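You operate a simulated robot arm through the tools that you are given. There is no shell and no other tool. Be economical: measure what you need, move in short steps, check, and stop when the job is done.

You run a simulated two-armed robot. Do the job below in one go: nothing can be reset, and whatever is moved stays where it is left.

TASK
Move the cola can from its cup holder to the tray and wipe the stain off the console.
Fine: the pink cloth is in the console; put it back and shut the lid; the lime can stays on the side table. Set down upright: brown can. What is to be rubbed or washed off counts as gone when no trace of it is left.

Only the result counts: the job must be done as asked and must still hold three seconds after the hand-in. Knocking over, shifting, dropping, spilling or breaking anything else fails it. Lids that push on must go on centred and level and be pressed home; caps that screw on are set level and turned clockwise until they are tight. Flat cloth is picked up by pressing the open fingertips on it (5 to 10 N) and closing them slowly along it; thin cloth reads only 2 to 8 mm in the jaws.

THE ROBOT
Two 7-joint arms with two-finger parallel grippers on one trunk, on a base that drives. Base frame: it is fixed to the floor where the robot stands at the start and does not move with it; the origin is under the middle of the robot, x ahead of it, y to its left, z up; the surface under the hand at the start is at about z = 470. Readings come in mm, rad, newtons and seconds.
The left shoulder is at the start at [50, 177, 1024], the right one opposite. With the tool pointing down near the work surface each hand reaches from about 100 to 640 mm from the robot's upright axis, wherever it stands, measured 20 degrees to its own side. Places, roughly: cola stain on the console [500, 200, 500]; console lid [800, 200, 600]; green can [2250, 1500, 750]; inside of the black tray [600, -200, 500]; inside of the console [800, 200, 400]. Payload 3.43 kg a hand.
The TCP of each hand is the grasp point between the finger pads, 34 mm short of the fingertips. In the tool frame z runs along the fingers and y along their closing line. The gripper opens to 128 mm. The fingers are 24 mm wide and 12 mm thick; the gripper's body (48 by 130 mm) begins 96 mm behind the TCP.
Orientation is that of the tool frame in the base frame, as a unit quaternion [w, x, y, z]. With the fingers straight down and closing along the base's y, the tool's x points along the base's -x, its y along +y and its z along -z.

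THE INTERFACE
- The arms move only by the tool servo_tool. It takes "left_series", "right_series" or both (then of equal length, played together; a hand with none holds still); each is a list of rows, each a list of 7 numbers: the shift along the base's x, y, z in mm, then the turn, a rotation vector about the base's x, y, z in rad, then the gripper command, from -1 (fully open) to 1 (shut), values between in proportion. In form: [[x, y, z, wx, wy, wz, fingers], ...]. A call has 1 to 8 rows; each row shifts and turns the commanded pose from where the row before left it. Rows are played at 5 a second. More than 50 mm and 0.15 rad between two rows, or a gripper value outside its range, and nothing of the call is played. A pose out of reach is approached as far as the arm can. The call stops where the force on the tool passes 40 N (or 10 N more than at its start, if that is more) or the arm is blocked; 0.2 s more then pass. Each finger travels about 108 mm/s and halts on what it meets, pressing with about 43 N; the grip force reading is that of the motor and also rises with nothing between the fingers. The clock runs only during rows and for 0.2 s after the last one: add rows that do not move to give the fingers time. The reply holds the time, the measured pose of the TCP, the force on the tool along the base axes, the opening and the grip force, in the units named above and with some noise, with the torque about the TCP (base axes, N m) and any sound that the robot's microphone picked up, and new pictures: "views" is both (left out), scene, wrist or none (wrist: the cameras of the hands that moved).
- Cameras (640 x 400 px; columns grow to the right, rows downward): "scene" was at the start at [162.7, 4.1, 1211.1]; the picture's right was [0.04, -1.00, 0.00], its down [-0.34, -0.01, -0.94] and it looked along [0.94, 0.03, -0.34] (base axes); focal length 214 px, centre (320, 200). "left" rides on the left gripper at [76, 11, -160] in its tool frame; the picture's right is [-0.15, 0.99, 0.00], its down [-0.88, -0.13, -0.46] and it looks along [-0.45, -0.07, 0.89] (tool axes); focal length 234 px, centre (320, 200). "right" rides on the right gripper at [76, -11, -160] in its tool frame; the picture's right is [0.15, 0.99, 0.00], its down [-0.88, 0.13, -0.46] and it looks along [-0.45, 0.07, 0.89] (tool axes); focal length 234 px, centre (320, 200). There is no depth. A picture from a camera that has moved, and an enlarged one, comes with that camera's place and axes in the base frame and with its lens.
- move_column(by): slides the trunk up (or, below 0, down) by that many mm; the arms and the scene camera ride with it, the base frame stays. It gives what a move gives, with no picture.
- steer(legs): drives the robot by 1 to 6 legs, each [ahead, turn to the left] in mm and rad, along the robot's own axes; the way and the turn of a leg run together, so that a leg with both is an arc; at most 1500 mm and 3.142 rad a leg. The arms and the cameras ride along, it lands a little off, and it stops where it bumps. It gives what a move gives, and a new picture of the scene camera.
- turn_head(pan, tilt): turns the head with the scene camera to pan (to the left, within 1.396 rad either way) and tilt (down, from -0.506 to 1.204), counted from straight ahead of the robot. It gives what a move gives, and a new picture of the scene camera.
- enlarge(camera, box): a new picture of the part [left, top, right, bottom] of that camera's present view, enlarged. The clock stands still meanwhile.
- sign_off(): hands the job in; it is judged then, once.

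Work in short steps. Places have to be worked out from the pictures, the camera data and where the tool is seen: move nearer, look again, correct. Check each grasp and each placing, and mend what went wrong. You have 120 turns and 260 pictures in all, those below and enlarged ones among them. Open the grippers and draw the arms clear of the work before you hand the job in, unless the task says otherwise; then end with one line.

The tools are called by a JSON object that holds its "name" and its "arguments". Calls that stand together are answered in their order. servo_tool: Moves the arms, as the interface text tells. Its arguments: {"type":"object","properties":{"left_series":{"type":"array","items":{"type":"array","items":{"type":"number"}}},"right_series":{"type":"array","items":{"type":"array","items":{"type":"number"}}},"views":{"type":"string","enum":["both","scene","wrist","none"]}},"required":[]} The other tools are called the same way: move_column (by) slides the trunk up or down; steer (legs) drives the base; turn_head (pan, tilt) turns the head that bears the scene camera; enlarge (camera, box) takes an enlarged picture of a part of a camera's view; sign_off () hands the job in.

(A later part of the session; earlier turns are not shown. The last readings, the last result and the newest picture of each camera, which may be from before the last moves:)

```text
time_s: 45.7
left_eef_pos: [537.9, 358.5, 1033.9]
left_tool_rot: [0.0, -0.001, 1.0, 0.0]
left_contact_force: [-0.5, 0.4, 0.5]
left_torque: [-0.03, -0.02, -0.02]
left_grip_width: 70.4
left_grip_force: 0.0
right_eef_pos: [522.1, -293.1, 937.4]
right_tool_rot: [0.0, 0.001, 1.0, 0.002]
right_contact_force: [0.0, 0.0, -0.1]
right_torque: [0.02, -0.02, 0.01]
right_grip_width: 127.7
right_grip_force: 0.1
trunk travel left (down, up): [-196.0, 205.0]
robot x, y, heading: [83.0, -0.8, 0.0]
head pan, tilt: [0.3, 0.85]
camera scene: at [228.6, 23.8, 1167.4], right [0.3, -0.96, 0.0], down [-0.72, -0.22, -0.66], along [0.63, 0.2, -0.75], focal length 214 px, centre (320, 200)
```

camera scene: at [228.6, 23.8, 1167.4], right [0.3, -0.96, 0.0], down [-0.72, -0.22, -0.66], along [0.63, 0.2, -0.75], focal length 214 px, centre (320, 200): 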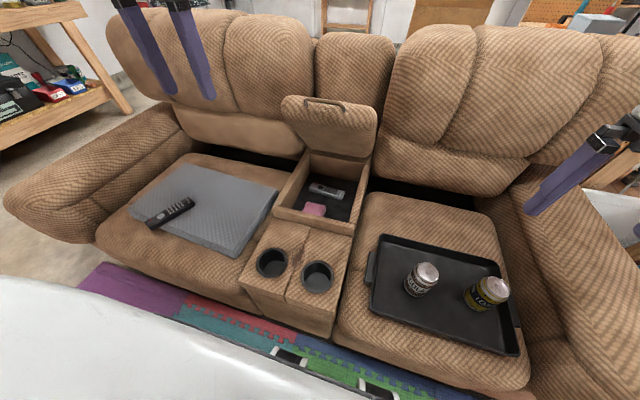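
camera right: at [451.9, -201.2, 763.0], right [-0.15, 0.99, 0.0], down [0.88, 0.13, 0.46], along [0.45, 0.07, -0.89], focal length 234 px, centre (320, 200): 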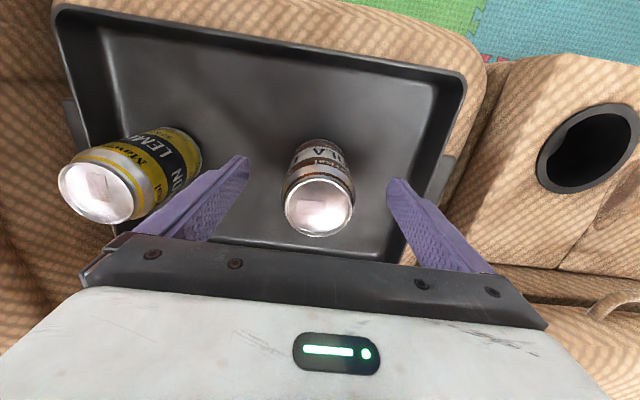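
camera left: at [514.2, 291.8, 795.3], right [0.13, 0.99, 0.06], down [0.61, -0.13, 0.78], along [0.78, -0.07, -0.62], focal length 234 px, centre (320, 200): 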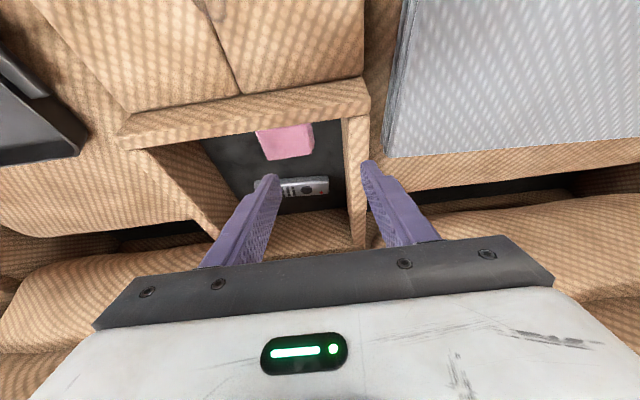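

Posture reset. Now I descend tool-down toward the front of the box.

{"name": "servo_tool", "arguments": {"left_series": [[15, -16, -44, 0, 0, 0, -0.1], [15, -16, -44, 0, 0, 0, -0.1], [15, -16, -44, 0, 0, 0, -0.1], [15, -16, -44, 0, 0, 0, -0.1], [15, -16, -44, 0, 0, 0, -0.1], [15, -16, -44, 0, 0, 0, -0.1], [15, -16, -44, 0, 0, 0, -0.1], [15, -16, -44, 0, 0, 0, -0.1]], "views": "both"}}

```text
time_s: 47.5
left_eef_pos: [599.2, 264.9, 719.5]
left_tool_rot: [0.001, -0.002, 1.0, -0.002]
left_contact_force: [0.1, -0.4, 0.2]
left_torque: [0.03, 0.02, 0.0]
left_grip_width: 70.3
left_grip_force: 0.1
left hand out of reach, approached as far as the arm can: row 7, 8
right_eef_pos: [520.9, -292.6, 937.7]
right_tool_rot: [0.001, 0.001, 1.0, 0.001]
right_contact_force: [0.0, 0.4, 0.4]
right_torque: [0.02, 0.02, 0.01]
right_grip_width: 128.3
right_grip_force: 0.1
trunk travel left (down, up): [-196.0, 205.0]
robot x, y, heading: [82.9, -0.6, 0.0]
head pan, tilt: [0.3, 0.85]
camera scene: at [228.7, 24.0, 1167.4], right [0.3, -0.96, 0.0], down [-0.72, -0.22, -0.66], along [0.63, 0.2, -0.75], focal length 214 px, centre (320, 200)
camera left: at [523.6, 275.3, 879.3], right [0.14, 0.99, 0.0], down [0.88, -0.13, 0.46], along [0.45, -0.07, -0.89], focal length 234 px, centre (320, 200)
```

scene: 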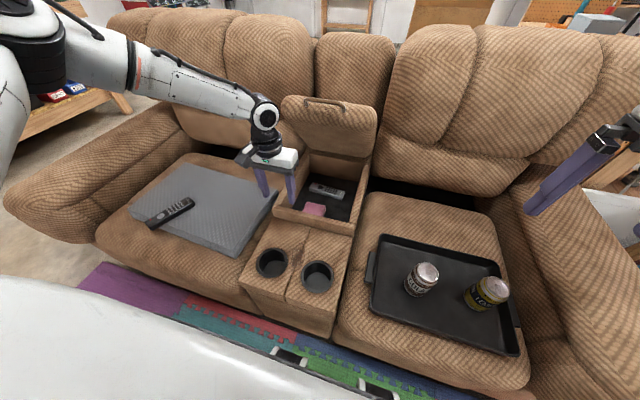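
left: 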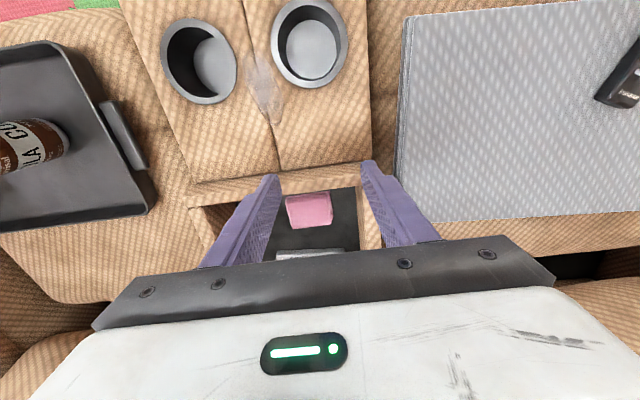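

I test whether reach improves lower down and at larger y.

{"name": "servo_tool", "arguments": {"left_series": [[0, 0, -30, 0, 0, 0, -0.1], [0, 0, -30, 0, 0, 0, -0.1], [15, 0, 0, 0, 0, 0, -0.1], [15, 0, 0, 0, 0, 0, -0.1], [15, 0, 0, 0, 0, 0, -0.1]], "views": "none"}}

```text
time_s: 48.7
left_eef_pos: [601.4, 293.0, 700.9]
left_tool_rot: [0.0, -0.002, 1.0, -0.001]
left_contact_force: [0.2, 0.3, 0.3]
left_torque: [0.03, 0.0, 0.0]
left_grip_width: 70.3
left_grip_force: 0.1
left hand out of reach, approached as far as the arm can: row 1, 2, 3, 4, 5
right_eef_pos: [520.9, -293.4, 938.0]
right_tool_rot: [0.001, 0.0, 1.0, 0.001]
right_contact_force: [0.7, 0.4, 0.0]
right_torque: [0.0, 0.0, -0.01]
right_grip_width: 127.8
right_grip_force: 0.2
trunk travel left (down, up): [-196.0, 205.0]
robot x, y, heading: [88.3, -2.3, -0.002]
head pan, tilt: [0.3, 0.85]
```

The left arm is at some joint limit for this yaw. I test yawing the tool clockwise, then descending.

{"name": "servo_tool", "arguments": {"left_series": [[0, -5, 10, 0, 0, -0.15, -0.1], [0, -5, 5, 0, 0, -0.15, -0.1], [0, -5, 0, 0, 0, -0.15, -0.1], [0, -5, 0, 0, 0, -0.15, -0.1], [10, -10, -20, 0, 0, 0, -0.1], [10, -10, -20, 0, 0, 0, -0.1], [10, -10, -20, 0, 0, 0, -0.1]], "views": "both"}}

```text
time_s: 50.3
left_eef_pos: [592.2, 272.1, 705.5]
left_tool_rot: [0.0, 0.294, 0.956, -0.002]
left_contact_force: [0.2, 0.0, 0.3]
left_torque: [0.0, 0.02, -0.02]
left_grip_width: 70.4
left_grip_force: 0.1
left hand out of reach, approached as far as the arm can: row 5, 6, 7
right_eef_pos: [521.3, -293.4, 937.8]
right_tool_rot: [0.0, 0.001, 1.0, 0.002]
right_contact_force: [-0.1, 0.0, -0.7]
right_torque: [0.01, -0.01, 0.01]
right_grip_width: 128.1
right_grip_force: 0.0
trunk travel left (down, up): [-196.0, 205.0]
robot x, y, heading: [82.6, 0.6, 0.003]
head pan, tilt: [0.3, 0.85]
camera scene: at [228.8, 24.0, 1167.4], right [0.3, -0.96, 0.0], down [-0.72, -0.22, -0.66], along [0.63, 0.2, -0.75], focal length 214 px, centre (320, 200)
camera left: at [535.9, 323.8, 864.7], right [0.68, 0.74, 0.0], down [0.65, -0.6, 0.46], along [0.34, -0.31, -0.89], focal length 234 px, centre (320, 200)
```

scene: 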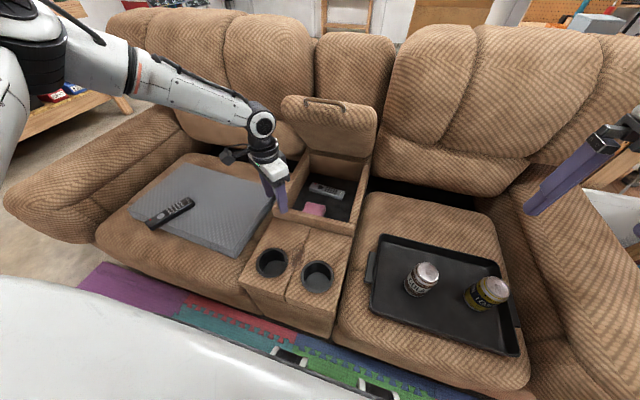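
left: 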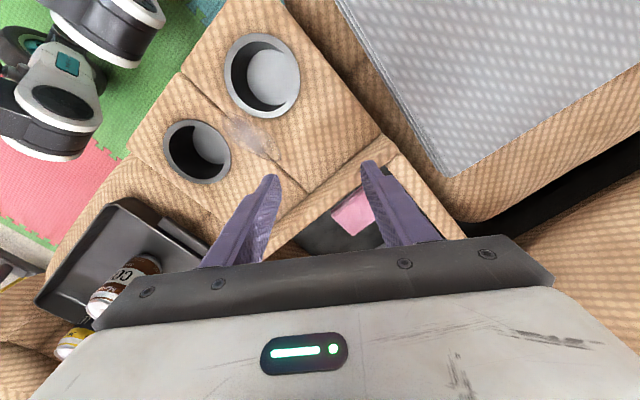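

The left arm apparently can't go lower than ~330 mm below the shoulder with its elbow winged out. I'll try to drop the elbow by raising the hand and pointing the tool forward horizontally, then descend.

{"name": "servo_tool", "arguments": {"left_series": [[-10, 10, 40, 0, 0, 0.15, -0.1], [-10, 10, 40, 0, 0, 0.15, -0.1], [-10, 10, 40, 0, 0, 0.15, -0.1], [-10, 0, 30, 0, 0, 0.147, -0.1], [-5, 0, 10, 0, -0.15, 0, -0.1], [0, 0, 0, 0, -0.15, 0, -0.1], [0, 0, 0, 0, -0.15, 0, -0.1], [0, 0, 0, 0, -0.15, 0, -0.1]], "views": "none"}}

{"name": "servo_tool", "arguments": {"left_series": [[0, 0, 0, 0, -0.15, 0, -0.1], [0, 0, 0, 0, -0.15, 0, -0.1], [0, 0, 0, 0, -0.15, 0, -0.1], [0, 0, 0, 0, -0.15, 0, -0.1], [0, 0, 0, 0, -0.15, 0, -0.1], [0, 0, 0, 0, -0.15, 0, -0.1], [0, 0, 0, 0, -0.15, 0, -0.1], [0, 0, 0, 0, -0.1, 0, -0.1]], "views": "scene"}}

```text
time_s: 52.1
left_eef_pos: [547.0, 302.7, 865.9]
left_tool_rot: [0.296, 0.001, 0.955, -0.003]
left_contact_force: [-0.5, 0.2, 0.3]
left_torque: [0.02, 0.0, -0.02]
left_grip_width: 70.4
left_grip_force: 0.0
right_eef_pos: [521.3, -292.6, 937.2]
right_tool_rot: [0.001, 0.0, 1.0, 0.001]
right_contact_force: [0.4, 0.3, -0.3]
right_torque: [0.01, 0.02, -0.01]
right_grip_width: 128.0
right_grip_force: 0.1
trunk travel left (down, up): [-196.0, 205.0]
robot x, y, heading: [81.4, 3.0, -0.001]
head pan, tilt: [0.3, 0.85]
```

```text
time_s: 53.9
left_eef_pos: [561.6, 309.1, 872.2]
left_tool_rot: [0.767, 0.001, 0.641, 0.0]
left_contact_force: [-0.4, 0.4, 0.0]
left_torque: [0.01, 0.02, 0.03]
left_grip_width: 70.5
left_grip_force: 0.0
left hand out of reach, approached as far as the arm can: row 3, 4, 8
right_eef_pos: [520.4, -294.4, 937.0]
right_tool_rot: [0.0, 0.001, 1.0, 0.002]
right_contact_force: [0.2, -0.6, 0.1]
right_torque: [0.03, -0.01, 0.01]
right_grip_width: 128.1
right_grip_force: 0.0
trunk travel left (down, up): [-196.0, 205.0]
robot x, y, heading: [83.3, -0.1, 0.003]
head pan, tilt: [0.3, 0.85]
camera scene: at [229.1, 22.5, 1167.3], right [0.3, -0.96, 0.0], down [-0.72, -0.22, -0.66], along [0.63, 0.2, -0.75], focal length 214 px, centre (320, 200)
```

scene: 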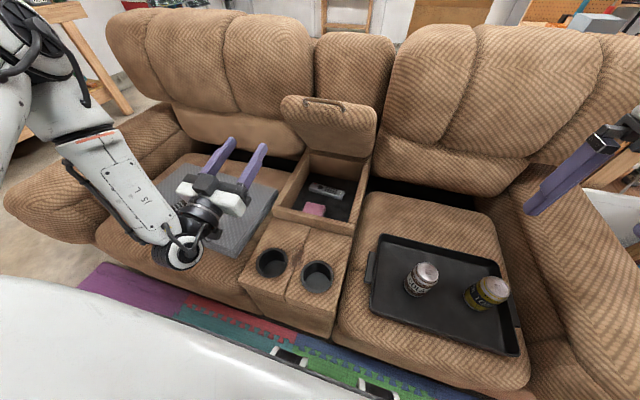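

The elbow is still up-left. I try descending in this horizontal posture to see if the elbow drops.

{"name": "servo_tool", "arguments": {"left_series": [[0, -5, -40, 0, 0.05, 0, -0.1], [0, -5, -40, 0, 0.05, 0, -0.1], [0, -5, -40, 0, 0.05, 0, -0.1], [0, -5, -40, 0, 0.05, 0, -0.1], [0, -5, -40, 0, 0.05, 0, -0.1]], "views": "scene"}}

```text
time_s: 55.1
left_eef_pos: [582.1, 327.0, 805.2]
left_tool_rot: [0.68, 0.001, 0.733, -0.001]
left_contact_force: [0.4, -1.1, 0.2]
left_torque: [0.01, -0.02, 0.01]
left_grip_width: 70.4
left_grip_force: 0.1
left hand out of reach, approached as far as the arm can: row 1, 2, 3, 4, 5
right_eef_pos: [521.3, -293.5, 936.9]
right_tool_rot: [0.0, 0.001, 1.0, 0.001]
right_contact_force: [-0.5, -0.3, 0.1]
right_torque: [-0.01, 0.01, -0.01]
right_grip_width: 128.1
right_grip_force: 0.0
trunk travel left (down, up): [-196.0, 205.0]
robot x, y, heading: [82.4, 2.7, 0.002]
head pan, tilt: [0.3, 0.85]
camera scene: at [228.8, 24.0, 1167.4], right [0.3, -0.96, 0.0], down [-0.72, -0.22, -0.66], along [0.63, 0.2, -0.75], focal length 214 px, centre (320, 200)
```

scene: 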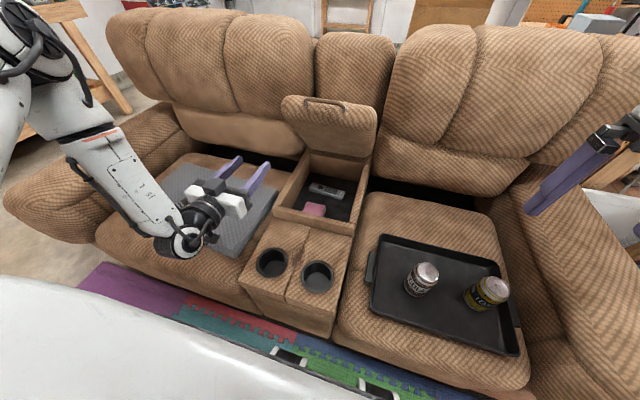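

Not improving. I'll mimic the right arm's good start posture: bring the left hand tool-down high and inward (y≈60), then descend from there.

{"name": "servo_tool", "arguments": {"left_series": [[-8, -18, 40, 0, 0.15, 0, -0.1], [-8, -18, 40, 0, 0.15, 0, -0.1], [-8, -18, 40, 0, 0.15, 0, -0.1], [-8, -18, 40, 0, 0.15, 0, -0.1], [-8, -18, 40, 0, 0.15, 0, -0.1], [-8, -18, 40, 0, 0.15, 0, -0.1], [-8, -18, 40, 0, 0.15, 0, -0.1], [-8, -18, 40, 0, 0.15, 0, -0.1]], "views": "none"}}

{"name": "servo_tool", "arguments": {"left_series": [[0, -25, 10, 0, 0.1, 0, -0.1], [0, -25, 10, 0, 0.1, 0, -0.1], [0, -25, 10, 0, 0.095, 0, -0.1], [0, -25, 0, 0, 0, 0, -0.1], [0, -25, 0, 0, 0, 0, -0.1]], "views": "scene"}}

```text
time_s: 56.9
left_eef_pos: [527.0, 182.9, 1123.0]
left_tool_rot: [0.148, 0.001, 0.989, -0.002]
left_contact_force: [-0.5, 0.8, -0.5]
left_torque: [-0.01, 0.03, 0.0]
left_grip_width: 70.5
left_grip_force: 0.0
left hand out of reach, approached as far as the arm can: row 2, 3
right_eef_pos: [521.3, -292.6, 937.4]
right_tool_rot: [0.0, 0.001, 1.0, 0.0]
right_contact_force: [-0.8, 0.0, -0.6]
right_torque: [0.01, 0.02, -0.03]
right_grip_width: 128.2
right_grip_force: 0.1
trunk travel left (down, up): [-196.0, 205.0]
robot x, y, heading: [85.6, 0.4, 0.003]
head pan, tilt: [0.3, 0.85]
```

```text
time_s: 58.1
left_eef_pos: [467.5, 159.4, 1104.1]
left_tool_rot: [0.003, -0.001, 1.0, -0.002]
left_contact_force: [0.8, -0.4, 0.0]
left_torque: [-0.02, 0.01, 0.02]
left_grip_width: 70.3
left_grip_force: 0.2
left hand out of reach, approached as far as the arm can: row 1, 2, 3, 4, 5
right_eef_pos: [520.7, -293.7, 937.8]
right_tool_rot: [0.001, 0.0, 1.0, 0.001]
right_contact_force: [0.3, -0.2, -0.2]
right_torque: [-0.01, -0.01, -0.02]
right_grip_width: 128.0
right_grip_force: 0.0
trunk travel left (down, up): [-196.0, 205.0]
robot x, y, heading: [84.1, -0.3, 0.003]
head pan, tilt: [0.3, 0.85]
camera scene: at [228.9, 24.0, 1167.4], right [0.3, -0.96, 0.0], down [-0.72, -0.22, -0.66], along [0.63, 0.2, -0.75], focal length 214 px, centre (320, 200)
```

scene: 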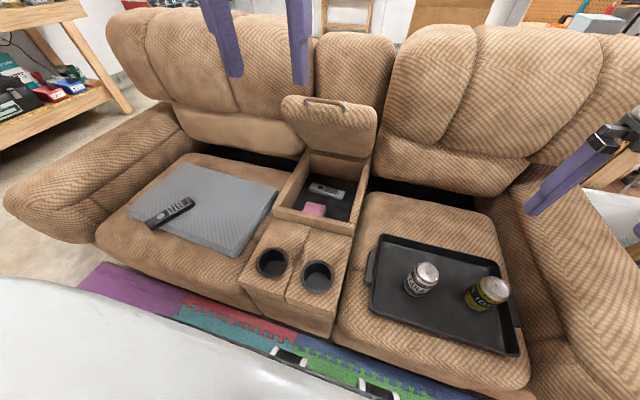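

At the high limit again. I go down and inward from here: toward [500,80,850].

{"name": "servo_tool", "arguments": {"left_series": [[5, -10, -40, 0, 0, 0, -0.1], [5, -10, -40, 0, 0, 0, -0.1], [5, -10, -40, 0, 0, 0, -0.1], [5, -10, -40, 0, 0, 0, -0.1], [5, -10, -40, 0, 0, 0, -0.1], [5, -10, -40, 0, 0, 0, -0.1], [5, -10, -40, 0, 0, 0, -0.1], [5, -10, -40, 0, 0, 0, -0.1]], "views": "scene"}}

```text
time_s: 59.9
left_eef_pos: [490.7, 126.5, 804.2]
left_tool_rot: [0.003, 0.0, 1.0, -0.001]
left_contact_force: [-0.1, -0.9, -0.5]
left_torque: [0.0, 0.0, 0.0]
left_grip_width: 70.5
left_grip_force: 0.1
left hand out of reach, approached as far as the arm can: row 5, 6, 7, 8
right_eef_pos: [519.4, -293.3, 938.6]
right_tool_rot: [0.001, 0.001, 1.0, 0.001]
right_contact_force: [0.0, -0.1, -1.0]
right_torque: [0.02, 0.02, 0.0]
right_grip_width: 128.0
right_grip_force: 0.2
trunk travel left (down, up): [-196.0, 205.0]
robot x, y, heading: [82.9, 1.5, -0.001]
head pan, tilt: [0.3, 0.85]
camera scene: at [228.8, 24.0, 1167.4], right [0.3, -0.96, 0.0], down [-0.72, -0.22, -0.66], along [0.63, 0.2, -0.75], focal length 214 px, centre (320, 200)
```

scene: 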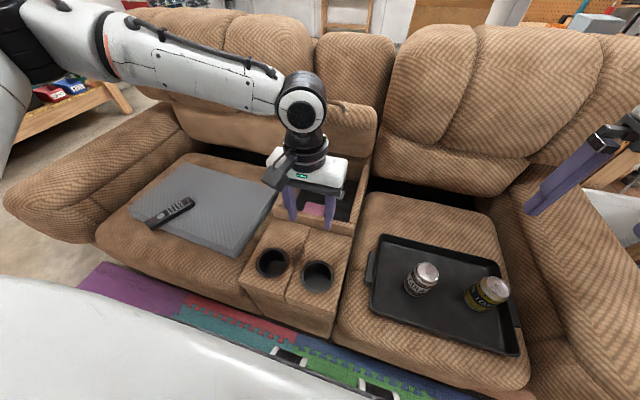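

Left arm is stuck in a winged branch. I'll back the base off 250 mm and, in the free space before the sofa, swing the left hand outward and low to let the elbow fall.

{"name": "steer", "arguments": {"legs": [[-300, 0]]}}

{"name": "servo_tool", "arguments": {"left_series": [[0, 45, 0, 0, 0, 0, -0.1], [0, 45, 0, 0, 0, 0, -0.1], [0, 45, 0, 0, 0, 0, -0.1], [0, 45, 0, 0, 0, 0, -0.1], [0, 45, 0, 0, 0, 0, -0.1], [0, 45, -10, 0, 0, 0, -0.1], [0, 45, -20, 0, 0, 0, -0.1], [0, 45, -20, 0, 0, 0, -0.1]], "views": "scene"}}

```text
time_s: 62.0
left_eef_pos: [193.9, 125.3, 804.9]
left_tool_rot: [0.003, 0.0, 1.0, -0.001]
left_contact_force: [-0.3, -0.1, -0.1]
left_torque: [0.03, 0.0, 0.01]
left_grip_width: 70.2
left_grip_force: 0.1
right_eef_pos: [222.9, -293.9, 937.7]
right_tool_rot: [0.001, 0.002, 1.0, 0.0]
right_contact_force: [-0.2, -0.1, -0.2]
right_torque: [-0.01, 0.0, 0.05]
right_grip_width: 127.9
right_grip_force: 0.1
trunk travel left (down, up): [-196.0, 205.0]
robot x, y, heading: [-212.0, 0.7, -0.001]
head pan, tilt: [0.3, 0.85]
camera scene: at [-68.6, 23.9, 1167.4], right [0.3, -0.96, 0.0], down [-0.72, -0.22, -0.66], along [0.63, 0.2, -0.75], focal length 214 px, centre (320, 200)
```

scene: 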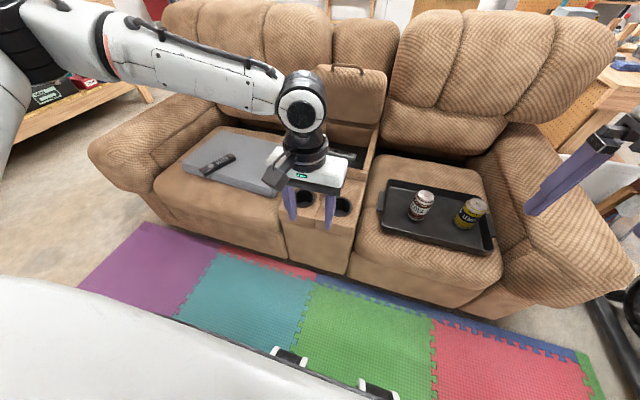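

```text
time_s: 63.8
left_eef_pos: [195.6, 485.9, 754.6]
left_tool_rot: [0.002, 0.0, 1.0, -0.002]
left_contact_force: [-0.2, -0.5, -0.2]
left_torque: [0.02, 0.0, 0.0]
left_grip_width: 70.3
left_grip_force: 0.0
right_eef_pos: [223.5, -295.0, 937.6]
right_tool_rot: [0.001, 0.001, 1.0, 0.001]
right_contact_force: [0.1, 0.1, -0.9]
right_torque: [-0.04, -0.01, -0.02]
right_grip_width: 128.0
right_grip_force: 0.1
trunk travel left (down, up): [-196.0, 205.0]
robot x, y, heading: [-212.4, -1.2, -0.001]
head pan, tilt: [0.3, 0.85]
camera scene: at [-68.4, 24.1, 1167.4], right [0.3, -0.96, 0.0], down [-0.72, -0.22, -0.66], along [0.63, 0.19, -0.75], focal length 214 px, centre (320, 200)
```

scene: 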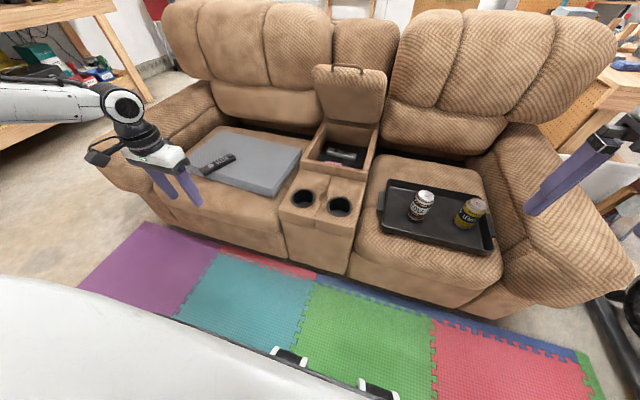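

That moved freely. I continue straight down in the free space before the sofa.

{"name": "servo_tool", "arguments": {"left_series": [[0, 0, -40, 0, 0, 0, -0.1], [0, 0, -40, 0, 0, 0, -0.1], [0, 0, -40, 0, 0, 0, -0.1], [0, 0, -40, 0, 0, 0, -0.1], [0, 0, -40, 0, 0, 0, -0.1], [0, 0, -40, 0, 0, 0, -0.1]], "views": "scene"}}

```text
time_s: 65.2
left_eef_pos: [169.4, 483.0, 583.0]
left_tool_rot: [0.003, 0.0, 1.0, -0.001]
left_contact_force: [0.4, -0.3, 0.7]
left_torque: [0.02, 0.02, 0.0]
left_grip_width: 70.5
left_grip_force: 0.0
left hand out of reach, approached as far as the arm can: row 4, 5, 6
right_eef_pos: [223.4, -292.6, 938.3]
right_tool_rot: [0.0, 0.001, 1.0, 0.002]
right_contact_force: [0.9, -0.2, 0.1]
right_torque: [0.01, 0.0, 0.0]
right_grip_width: 127.9
right_grip_force: 0.0
trunk travel left (down, up): [-196.0, 205.0]
robot x, y, heading: [-215.7, 1.3, -0.001]
head pan, tilt: [0.3, 0.85]
camera scene: at [-68.4, 24.0, 1167.4], right [0.3, -0.96, 0.0], down [-0.72, -0.22, -0.66], along [0.63, 0.2, -0.75], focal length 214 px, centre (320, 200)
```

scene: 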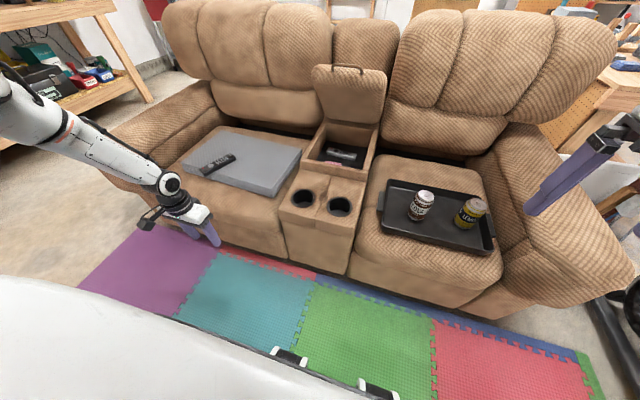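

Lower now (z 583). I sweep inward at this height to check that the elbow stays low.

{"name": "servo_tool", "arguments": {"left_series": [[3, -40, 0, 0, 0, 0, -0.1], [3, -40, 0, 0, 0, 0, -0.1], [3, -40, 0, 0, 0, 0, -0.1], [3, -40, 0, 0, 0, 0, -0.1], [3, -40, 0, 0, 0, 0, -0.1], [3, -40, 0, 0, 0, 0, -0.1], [0, 0, -20, 0, 0, 0, -0.1]], "views": "scene"}}

```text
time_s: 66.8
left_eef_pos: [173.2, 325.9, 598.0]
left_tool_rot: [0.003, 0.0, 1.0, -0.002]
left_contact_force: [-0.1, 0.4, -0.1]
left_torque: [0.0, -0.01, -0.02]
left_grip_width: 70.5
left_grip_force: 0.0
left hand out of reach, approached as far as the arm can: row 2, 3, 4, 5, 6, 7
right_eef_pos: [223.6, -294.5, 937.7]
right_tool_rot: [0.0, 0.001, 1.0, 0.001]
right_contact_force: [0.0, 0.2, 0.5]
right_torque: [-0.01, 0.02, 0.0]
right_grip_width: 127.9
right_grip_force: 0.2
trunk travel left (down, up): [-196.0, 205.0]
robot x, y, heading: [-213.2, 1.2, -0.002]
head pan, tilt: [0.3, 0.85]
camera scene: at [-68.4, 23.8, 1167.4], right [0.3, -0.96, 0.0], down [-0.72, -0.22, -0.66], along [0.63, 0.2, -0.75], focal length 214 px, centre (320, 200)
```

scene: 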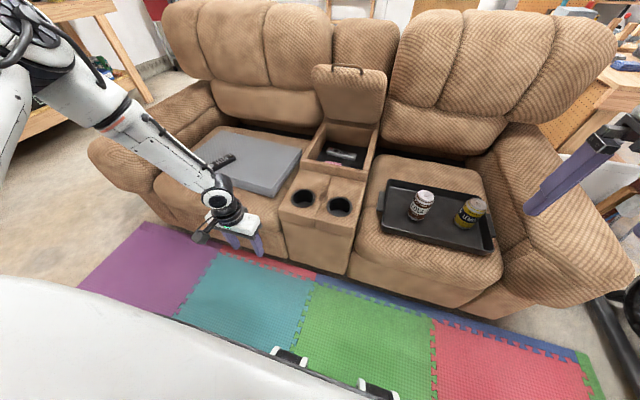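

The left arm's branch allows only outward targets. The right arm has a good posture, so I'll shift the base left ~300 mm and use the right arm. First raise and tuck the left hand.

{"name": "servo_tool", "arguments": {"left_series": [[-2, 8, 45, 0, 0, 0, -0.1], [-2, 8, 45, 0, 0, 0, -0.1], [-2, 8, 45, 0, 0, 0, -0.1], [-2, 8, 45, 0, 0, 0, -0.1], [-2, 8, 45, 0, 0, 0, -0.1], [-2, 8, 45, 0, 0, 0, -0.1], [-2, 8, 45, 0, 0, 0, -0.1], [-2, 8, 45, 0, 0, 0, -0.1]], "views": "none"}}

{"name": "steer", "arguments": {"legs": [[0, 1.0], [357, 0], [0, -1.0]]}}

```text
time_s: 68.6
left_eef_pos: [156.8, 388.9, 960.3]
left_tool_rot: [0.003, 0.0, 1.0, -0.002]
left_contact_force: [0.1, 0.2, 0.5]
left_torque: [-0.02, 0.03, 0.01]
left_grip_width: 70.3
left_grip_force: 0.0
right_eef_pos: [223.5, -293.6, 937.6]
right_tool_rot: [0.0, 0.001, 1.0, 0.002]
right_contact_force: [0.4, 0.6, 0.9]
right_torque: [0.0, 0.01, -0.01]
right_grip_width: 127.9
right_grip_force: 0.1
trunk travel left (down, up): [-196.0, 205.0]
robot x, y, heading: [-208.8, -1.5, 0.001]
head pan, tilt: [0.3, 0.85]
```

```text
time_s: 76.0
left_eef_pos: [362.7, 682.9, 960.8]
left_tool_rot: [0.003, 0.009, 1.0, -0.001]
left_contact_force: [0.3, 0.1, 0.1]
left_torque: [0.0, 0.01, -0.01]
left_grip_width: 70.5
left_grip_force: 0.1
right_eef_pos: [417.3, 0.4, 937.1]
right_tool_rot: [0.001, 0.01, 1.0, 0.0]
right_contact_force: [0.0, 0.0, 0.1]
right_torque: [-0.02, 0.02, -0.02]
right_grip_width: 127.6
right_grip_force: 0.0
trunk travel left (down, up): [-196.0, 205.0]
robot x, y, heading: [-15.6, 299.6, -0.019]
head pan, tilt: [0.3, 0.85]
camera scene: at [130.7, 323.3, 1167.4], right [0.28, -0.96, 0.0], down [-0.72, -0.21, -0.66], along [0.63, 0.18, -0.75], focal length 214 px, centre (320, 200)
```

scene: 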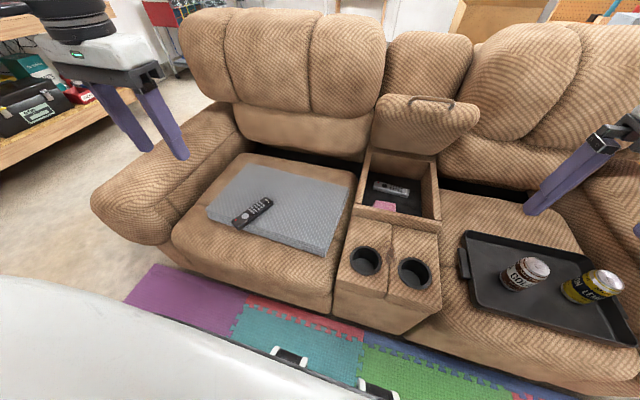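

The base landed at [-16,300] as planned. I drive forward 95 mm, aim the head, and bring the right hand over the box.

{"name": "steer", "arguments": {"legs": [[95, 0.0]]}}

{"name": "turn_head", "arguments": {"pan": -0.2, "tilt": 0.85}}

{"name": "servo_tool", "arguments": {"right_series": [[18, 25, -35, 0, 0, 0, -0.1], [18, 25, -35, 0, 0, 0, -0.1], [18, 25, -35, 0, 0, 0, -0.1], [18, 25, -35, 0, 0, 0, -0.1], [18, 25, -35, 0, 0, 0, -0.1], [18, 25, -35, 0, 0, 0, -0.1], [18, 25, -35, 0, 0, 0, -0.1], [18, 25, -35, 0, 0, 0, -0.1]], "views": "both"}}

```text
time_s: 77.1
left_eef_pos: [455.9, 683.1, 957.6]
left_tool_rot: [0.003, 0.009, 1.0, -0.002]
left_contact_force: [-0.8, 0.0, -0.2]
left_torque: [-0.01, -0.01, -0.02]
left_grip_width: 70.7
left_grip_force: 0.0
right_eef_pos: [510.7, -0.6, 936.8]
right_tool_rot: [0.0, 0.011, 1.0, 0.001]
right_contact_force: [0.1, -0.7, -1.4]
right_torque: [0.02, 0.02, -0.04]
right_grip_width: 128.0
right_grip_force: 0.1
trunk travel left (down, up): [-196.0, 205.0]
robot x, y, heading: [78.1, 297.6, -0.024]
head pan, tilt: [0.3, 0.85]
camera scene: at [224.6, 321.8, 1167.3], right [0.28, -0.96, 0.0], down [-0.72, -0.21, -0.66], along [0.63, 0.18, -0.75], focal length 214 px, centre (320, 200)
```

scene: 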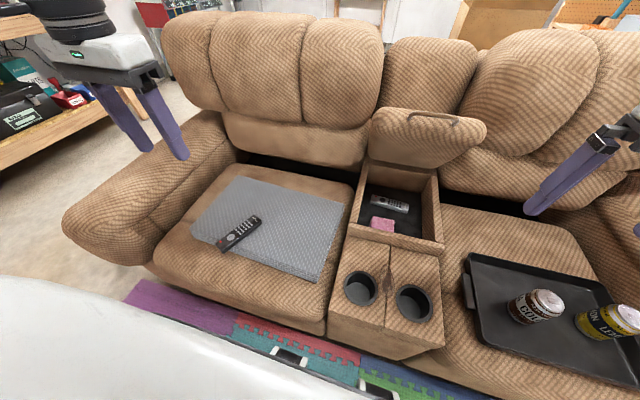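

```text
time_s: 78.0
left_eef_pos: [456.2, 681.9, 960.2]
left_tool_rot: [0.004, 0.008, 1.0, -0.002]
left_contact_force: [-0.6, 0.2, -0.3]
left_torque: [-0.02, 0.03, 0.0]
left_grip_width: 70.4
left_grip_force: 0.0
right_eef_pos: [511.8, -0.8, 937.6]
right_tool_rot: [0.001, 0.01, 1.0, 0.001]
right_contact_force: [0.5, -0.3, 0.0]
right_torque: [-0.02, 0.0, 0.01]
right_grip_width: 128.1
right_grip_force: 0.1
trunk travel left (down, up): [-196.0, 205.0]
robot x, y, heading: [85.7, 298.0, -0.016]
head pan, tilt: [-0.201, 0.85]
camera scene: at [225.4, 283.2, 1167.4], right [-0.22, -0.98, 0.0], down [-0.73, 0.16, -0.66], along [0.64, -0.14, -0.75], focal length 214 px, centre (320, 200)
```

scene: 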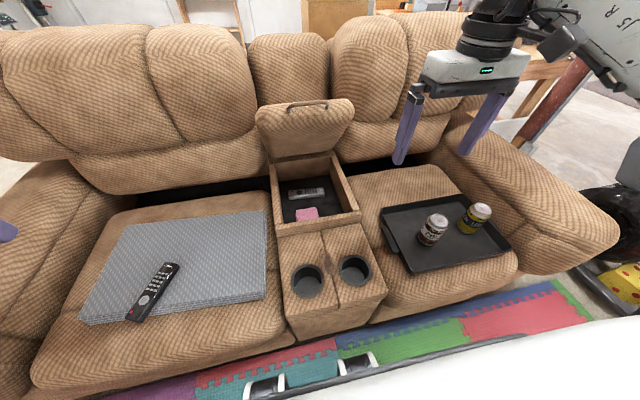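

```text
time_s: 79.8
left_eef_pos: [454.9, 681.5, 961.8]
left_tool_rot: [0.003, 0.01, 1.0, -0.001]
left_contact_force: [0.8, -0.6, 0.1]
left_torque: [0.01, 0.0, 0.02]
left_grip_width: 70.3
left_grip_force: 0.1
right_eef_pos: [655.0, 198.0, 656.6]
right_tool_rot: [0.001, 0.01, 1.0, 0.001]
right_contact_force: [0.3, -0.8, 0.8]
right_torque: [-0.01, -0.01, 0.0]
right_grip_width: 70.3
right_grip_force: 0.1
trunk travel left (down, up): [-196.0, 205.0]
robot x, y, heading: [78.8, 300.5, -0.014]
head pan, tilt: [-0.201, 0.85]
camera scene: at [225.5, 283.4, 1167.4], right [-0.22, -0.98, 0.0], down [-0.73, 0.16, -0.66], along [0.64, -0.14, -0.75], focal length 214 px, centre (320, 200)
camera right: at [578.0, 186.9, 816.0], right [-0.13, 0.99, 0.0], down [0.88, 0.11, 0.46], along [0.45, 0.06, -0.89], focal length 234 px, centre (320, 200)
```

scene: 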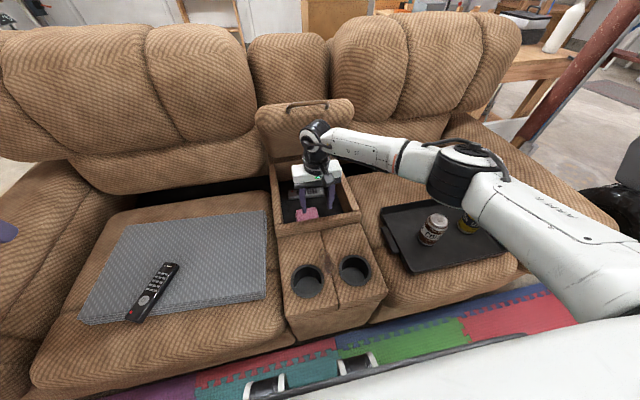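
right: 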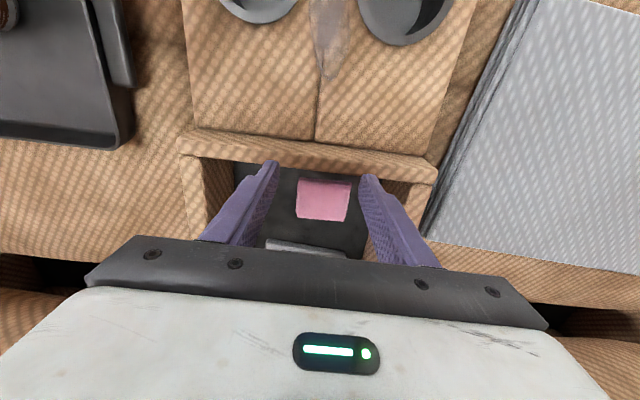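

No limit for the right arm. Cloth confirmed at ~[750,215,474]; I move over it.

{"name": "servo_tool", "arguments": {"right_series": [[22, 4, -10, 0, 0, 0, -0.1], [24, 5, -12, 0, 0, 0, -0.1], [24, 4, -15, 0, 0, 0, -0.1], [22, 4, -20, 0, 0, 0, -0.1]], "views": "both"}}

```text
time_s: 80.8
left_eef_pos: [455.3, 681.4, 960.1]
left_tool_rot: [0.002, 0.009, 1.0, -0.002]
left_contact_force: [0.8, -1.6, 0.8]
left_torque: [0.03, 0.01, 0.02]
left_grip_width: 70.3
left_grip_force: 0.0
right_eef_pos: [695.8, 197.4, 618.9]
right_tool_rot: [0.0, 0.009, 1.0, 0.001]
right_contact_force: [0.8, 0.0, 0.1]
right_torque: [0.01, 0.06, 0.01]
right_grip_width: 70.4
right_grip_force: 0.0
right hand out of reach, approached as far as the arm can: row 3, 4
trunk travel left (down, up): [-196.0, 205.0]
robot x, y, heading: [80.9, 304.8, -0.015]
head pan, tilt: [-0.201, 0.85]
camera scene: at [225.8, 282.4, 1167.3], right [-0.22, -0.98, 0.0], down [-0.73, 0.16, -0.66], along [0.64, -0.14, -0.75], focal length 214 px, centre (320, 200)
camera right: at [619.6, 186.4, 777.7], right [-0.13, 0.99, 0.0], down [0.88, 0.11, 0.46], along [0.45, 0.06, -0.89], focal length 234 px, centre (320, 200)
```

scene: 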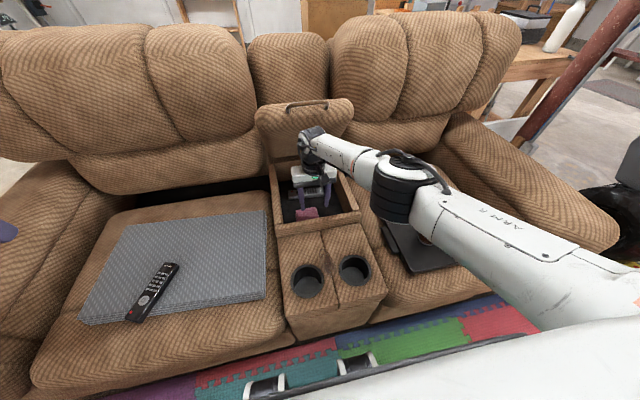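
right: 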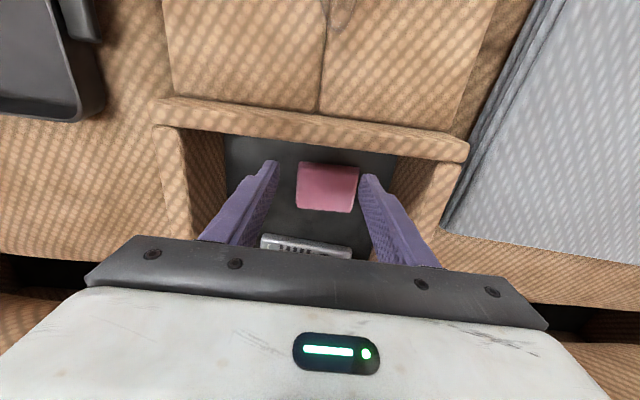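

At full reach tool-down; I pitch forward ~0.36 rad while advancing, then look.

{"name": "servo_tool", "arguments": {"right_series": [[8, 4, 0, 0, -0.12, 0, -0.1], [12, 4, -5, 0, -0.12, 0, -0.1], [12, 4, -5, 0, -0.12, 0, -0.1], [8, 4, -15, 0, 0, 0, -0.1]], "views": "both"}}

```text
time_s: 81.8
left_eef_pos: [456.5, 680.6, 960.1]
left_tool_rot: [0.004, 0.01, 1.0, -0.001]
left_contact_force: [-0.5, 0.3, 1.0]
left_torque: [0.05, 0.01, 0.0]
left_grip_width: 70.6
left_grip_force: 0.0
right_eef_pos: [735.0, 214.4, 593.6]
right_tool_rot: [0.18, 0.008, 0.984, 0.003]
right_contact_force: [0.1, 0.8, 0.3]
right_torque: [-0.01, -0.03, 0.0]
right_grip_width: 70.3
right_grip_force: 0.0
trunk travel left (down, up): [-196.0, 205.0]
robot x, y, heading: [78.2, 300.2, -0.015]
head pan, tilt: [-0.201, 0.85]
camera scene: at [225.4, 283.2, 1167.4], right [-0.22, -0.98, 0.0], down [-0.73, 0.16, -0.66], along [0.64, -0.14, -0.75], focal length 214 px, centre (320, 200)
camera right: at [608.4, 203.3, 717.0], right [-0.12, 0.99, -0.04], down [0.66, 0.11, 0.74], along [0.74, 0.06, -0.67], focal length 234 px, centre (320, 200)
```

scene: 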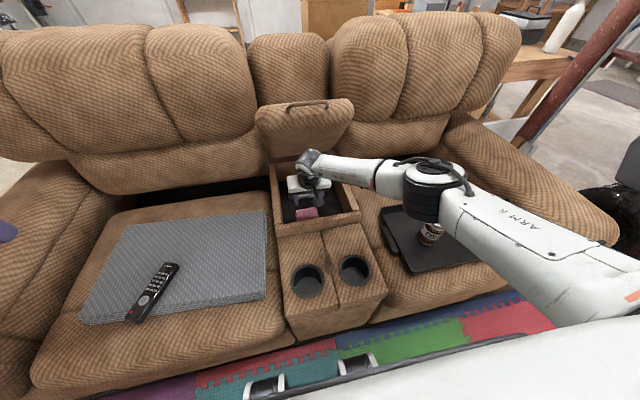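
right: 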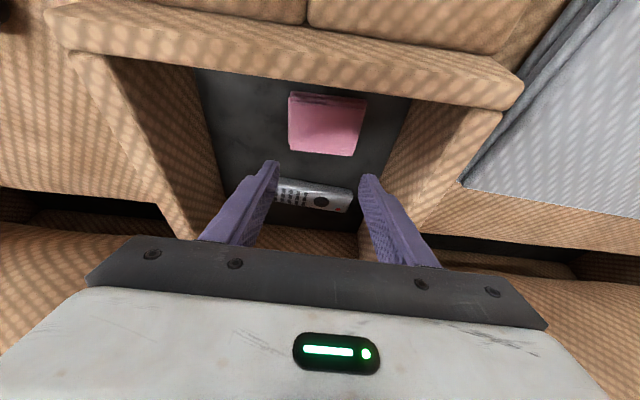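

Tip is right above the cloth centre (≈[749,218]). I descend 75 mm with a 60 mm opening.

{"name": "servo_tool", "arguments": {"right_series": [[1, 2, -25, 0, 0, 0, 0.06], [1, 1, -25, 0, 0, 0, 0.06], [1, 0, -25, 0, 0, 0, 0.06]], "views": "wrist"}}

```text
time_s: 82.6
left_eef_pos: [455.2, 682.0, 959.0]
left_tool_rot: [0.004, 0.009, 1.0, -0.001]
left_contact_force: [-0.4, 0.1, 0.2]
left_torque: [-0.02, -0.01, 0.02]
left_grip_width: 70.1
left_grip_force: 0.1
right_eef_pos: [734.7, 215.5, 535.0]
right_tool_rot: [0.18, 0.009, 0.984, 0.003]
right_contact_force: [-0.1, 0.5, -0.2]
right_torque: [-0.01, 0.0, 0.03]
right_grip_width: 60.2
right_grip_force: 0.1
right hand out of reach, approached as far as the arm can: row 3
trunk travel left (down, up): [-196.0, 205.0]
robot x, y, heading: [79.3, 296.5, -0.017]
head pan, tilt: [-0.201, 0.85]
camera right: at [606.4, 204.6, 657.3], right [-0.12, 0.99, -0.04], down [0.66, 0.11, 0.74], along [0.74, 0.06, -0.67], focal length 234 px, centre (320, 200)
```

right: 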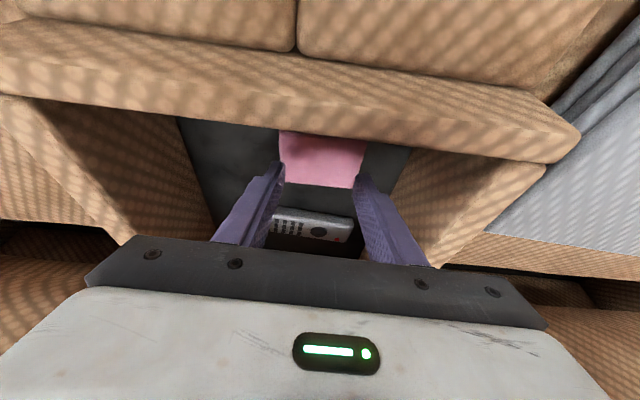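

Arm limit at z 535, tip ~30 mm above the cloth. I raise the hand 45, lower the trunk 70 mm, giving downward margin.

{"name": "servo_tool", "arguments": {"right_series": [[0, 0, 22, 0, 0, 0, 0.06], [0, 0, 23, 0, 0, 0, 0.06]], "views": "none"}}

{"name": "move_column", "arguments": {"by": -70}}

{"name": "servo_tool", "arguments": {"right_series": [[2, 2, -2, 0, 0, 0, 0.06], [2, 0, -2, 0, 0, 0, 0.06]], "views": "both"}}

```text
time_s: 83.2
left_eef_pos: [455.8, 681.2, 959.4]
left_tool_rot: [0.004, 0.009, 1.0, -0.001]
left_contact_force: [-0.2, -0.1, -0.1]
left_torque: [-0.03, 0.02, 0.0]
left_grip_width: 70.4
left_grip_force: 0.0
right_eef_pos: [732.9, 217.2, 579.8]
right_tool_rot: [0.18, 0.009, 0.984, 0.003]
right_contact_force: [0.0, -0.6, -0.4]
right_torque: [0.0, 0.04, 0.01]
right_grip_width: 60.0
right_grip_force: 0.1
trunk travel left (down, up): [-196.0, 205.0]
robot x, y, heading: [80.6, 300.7, -0.015]
head pan, tilt: [-0.201, 0.85]
```

```text
time_s: 84.3
left_eef_pos: [456.9, 682.6, 889.5]
left_tool_rot: [0.004, 0.008, 1.0, -0.002]
left_contact_force: [0.6, 1.3, 0.1]
left_torque: [0.02, -0.01, -0.01]
left_grip_width: 70.3
left_grip_force: 0.0
right_eef_pos: [732.5, 216.7, 509.3]
right_tool_rot: [0.18, 0.009, 0.984, 0.003]
right_contact_force: [0.2, 0.3, 0.6]
right_torque: [0.04, 0.01, 0.01]
right_grip_width: 60.3
right_grip_force: 0.0
trunk travel left (down, up): [-126.0, 275.0]
robot x, y, heading: [81.5, 301.5, -0.017]
head pan, tilt: [-0.201, 0.85]
```

```text
time_s: 84.9
left_eef_pos: [455.6, 681.0, 889.3]
left_tool_rot: [0.003, 0.009, 1.0, -0.001]
left_contact_force: [-0.3, 0.1, 0.7]
left_torque: [0.01, 0.02, -0.01]
left_grip_width: 70.5
left_grip_force: 0.0
right_eef_pos: [737.3, 218.9, 504.7]
right_tool_rot: [0.18, 0.009, 0.984, 0.003]
right_contact_force: [-0.1, 0.6, 0.3]
right_torque: [0.0, 0.02, 0.0]
right_grip_width: 60.3
right_grip_force: 0.0
trunk travel left (down, up): [-126.0, 275.0]
robot x, y, heading: [80.0, 299.5, -0.015]
head pan, tilt: [-0.201, 0.85]
camera scene: at [225.4, 283.1, 1097.4], right [-0.22, -0.98, 0.0], down [-0.73, 0.16, -0.66], along [0.64, -0.14, -0.75], focal length 214 px, centre (320, 200)
camera right: at [609.2, 207.6, 627.3], right [-0.12, 0.99, -0.04], down [0.66, 0.11, 0.74], along [0.74, 0.06, -0.67], focal length 234 px, centre (320, 200)
```

scene: 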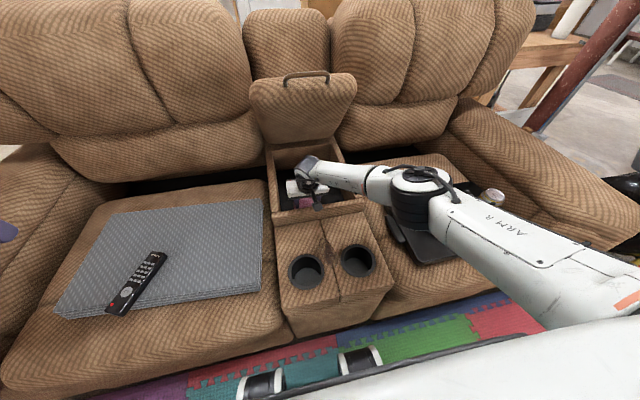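
right: 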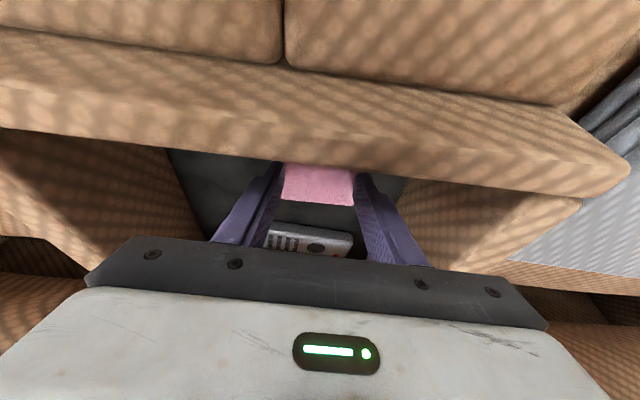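

Tip at z≈473, no contact yet. I go down in small steps until 5–10 N.

{"name": "servo_tool", "arguments": {"right_series": [[0, 0, -4, 0, 0, 0, 0.06], [0, 0, -4, 0, 0, 0, 0.06]], "views": "none"}}

```text
time_s: 85.5
left_eef_pos: [455.9, 682.3, 889.8]
left_tool_rot: [0.003, 0.009, 1.0, -0.002]
left_contact_force: [-0.3, 1.0, 0.4]
left_torque: [0.02, 0.0, 0.02]
left_grip_width: 70.4
left_grip_force: 0.1
right_eef_pos: [736.7, 218.3, 498.1]
right_tool_rot: [0.181, 0.01, 0.983, 0.003]
right_contact_force: [-0.1, 0.2, 0.9]
right_torque: [-0.02, 0.0, 0.02]
right_grip_width: 60.2
right_grip_force: 0.0
trunk travel left (down, up): [-126.0, 275.0]
robot x, y, heading: [81.2, 297.8, -0.012]
head pan, tilt: [-0.201, 0.85]
```

Still free (tip ≈466). I continue stepping down.

{"name": "servo_tool", "arguments": {"right_series": [[0, 0, -4, 0, 0, 0, 0.06], [0, 0, -4, 0, 0, 0, 0.06]], "views": "wrist"}}

```text
time_s: 86.1
left_eef_pos: [452.8, 682.3, 891.5]
left_tool_rot: [0.006, 0.009, 1.0, -0.002]
left_contact_force: [-0.1, 0.4, -0.2]
left_torque: [-0.01, 0.02, 0.02]
left_grip_width: 70.4
left_grip_force: 0.1
right_eef_pos: [735.9, 218.4, 495.0]
right_tool_rot: [0.184, 0.009, 0.983, 0.002]
right_contact_force: [-15.1, -3.1, 36.5]
right_torque: [-0.91, 0.53, -0.3]
right_grip_width: 60.8
right_grip_force: 1.0
trunk travel left (down, up): [-126.0, 275.0]
robot x, y, heading: [78.6, 299.5, -0.02]
head pan, tilt: [-0.201, 0.85]
camera right: at [608.4, 207.9, 616.5], right [-0.12, 0.99, -0.05], down [0.66, 0.11, 0.74], along [0.74, 0.06, -0.67], focal length 234 px, centre (320, 200)
```

right: 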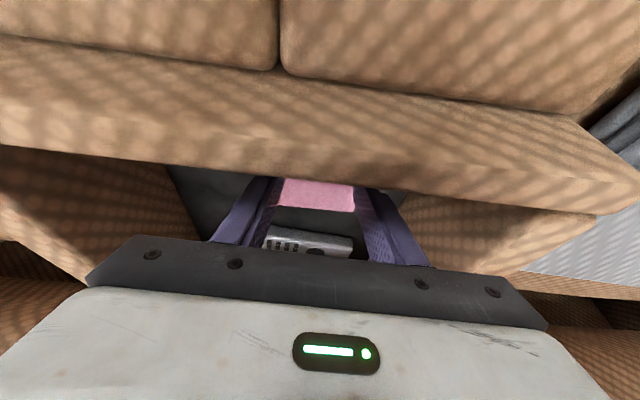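

Contact, a bit too hard (36 N). I ease up ~3 mm and read the force.

{"name": "servo_tool", "arguments": {"right_series": [[0, 0, 3, 0, 0, 0, 0.06]], "views": "none"}}

```text
time_s: 86.5
left_eef_pos: [454.2, 682.2, 891.8]
left_tool_rot: [0.006, 0.009, 1.0, -0.001]
left_contact_force: [0.4, 0.4, 0.4]
left_torque: [-0.02, 0.01, 0.02]
left_grip_width: 70.3
left_grip_force: 0.0
right_eef_pos: [737.4, 218.0, 494.9]
right_tool_rot: [0.183, 0.009, 0.983, 0.002]
right_contact_force: [-9.5, -1.2, 30.0]
right_torque: [-0.79, 0.31, -0.16]
right_grip_width: 60.7
right_grip_force: 0.6
trunk travel left (down, up): [-126.0, 275.0]
robot x, y, heading: [81.5, 303.8, -0.02]
head pan, tilt: [-0.201, 0.85]
```

Still 30 N; I ease up 7 mm more.

{"name": "servo_tool", "arguments": {"right_series": [[0, 0, 4, 0, 0, 0, 0.06], [0, 0, 2, 0, 0, 0, 0.06]], "views": "none"}}

```text
time_s: 87.1
left_eef_pos: [455.8, 682.1, 889.8]
left_tool_rot: [0.003, 0.009, 1.0, -0.002]
left_contact_force: [-0.4, -0.6, 0.4]
left_torque: [0.02, -0.02, 0.02]
left_grip_width: 70.4
left_grip_force: 0.1
right_eef_pos: [734.9, 217.5, 496.3]
right_tool_rot: [0.18, 0.009, 0.984, 0.003]
right_contact_force: [1.1, 0.6, 4.8]
right_torque: [-0.06, -0.02, 0.02]
right_grip_width: 59.9
right_grip_force: 0.1
trunk travel left (down, up): [-126.0, 275.0]
robot x, y, heading: [76.7, 301.3, -0.018]
head pan, tilt: [-0.201, 0.85]
```

4.8 N now. I press 1 mm more and close slowly along the cloth.

{"name": "servo_tool", "arguments": {"right_series": [[0, 0, -1.5, 0, 0, 0, 0.15], [0, 0, 0, 0, 0, 0, 0.27], [0, 0, 0, 0, 0, 0, 0.39], [0, 0, 0, 0, 0, 0, 0.51], [0, 0, 0, 0, 0, 0, 0.63], [0, 0, 0, 0, 0, 0, 0.75], [0, 0, 0, 0, 0, 0, 0.88], [0, 0, 0, 0, 0, 0, 1]], "views": "wrist"}}

```text
time_s: 88.9
left_eef_pos: [455.6, 682.3, 890.9]
left_tool_rot: [0.003, 0.009, 1.0, -0.001]
left_contact_force: [0.7, -0.1, 0.2]
left_torque: [-0.01, 0.02, -0.03]
left_grip_width: 70.4
left_grip_force: 0.0
right_eef_pos: [735.5, 217.8, 496.9]
right_tool_rot: [0.18, 0.009, 0.984, 0.002]
right_contact_force: [0.1, 0.1, 0.7]
right_torque: [-0.03, -0.02, -0.03]
right_grip_width: 0.0
right_grip_force: 33.3
trunk travel left (down, up): [-126.0, 275.0]
robot x, y, heading: [82.0, 298.2, -0.016]
head pan, tilt: [-0.201, 0.85]
camera right: at [608.4, 207.1, 618.8], right [-0.12, 0.99, -0.04], down [0.66, 0.11, 0.74], along [0.74, 0.06, -0.67], focal length 234 px, centre (320, 200)
```

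right: 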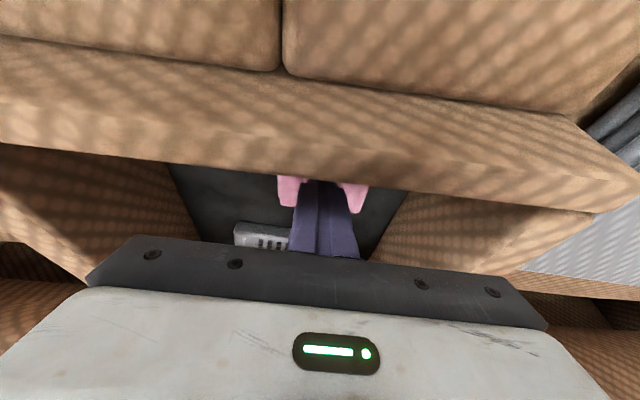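

Width reads 0.0, maybe slipped. I lift 20 mm to check.

{"name": "servo_tool", "arguments": {"right_series": [[0, 0, 20, 0, 0, 0, 1], [0, 0, 20, 0, 0, 0, 1]], "views": "wrist"}}

```text
time_s: 89.5
left_eef_pos: [455.3, 680.9, 889.4]
left_tool_rot: [0.004, 0.009, 1.0, -0.002]
left_contact_force: [-0.3, -0.3, -0.1]
left_torque: [0.02, 0.02, -0.01]
left_grip_width: 70.3
left_grip_force: 0.1
right_eef_pos: [735.3, 215.4, 536.6]
right_tool_rot: [0.18, 0.009, 0.984, 0.003]
right_contact_force: [0.2, 0.7, 0.6]
right_torque: [0.0, -0.02, 0.02]
right_grip_width: 0.1
right_grip_force: 33.2
trunk travel left (down, up): [-126.0, 275.0]
robot x, y, heading: [75.6, 301.5, -0.017]
head pan, tilt: [-0.201, 0.85]
camera right: at [607.5, 206.5, 659.6], right [-0.12, 0.99, -0.04], down [0.66, 0.11, 0.74], along [0.74, 0.06, -0.67], focal length 234 px, centre (320, 200)
```

right: 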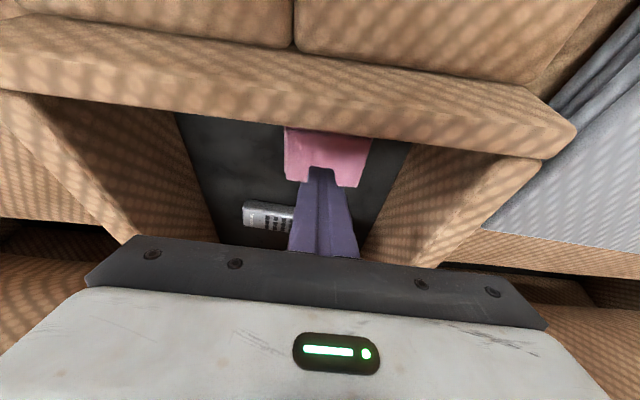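

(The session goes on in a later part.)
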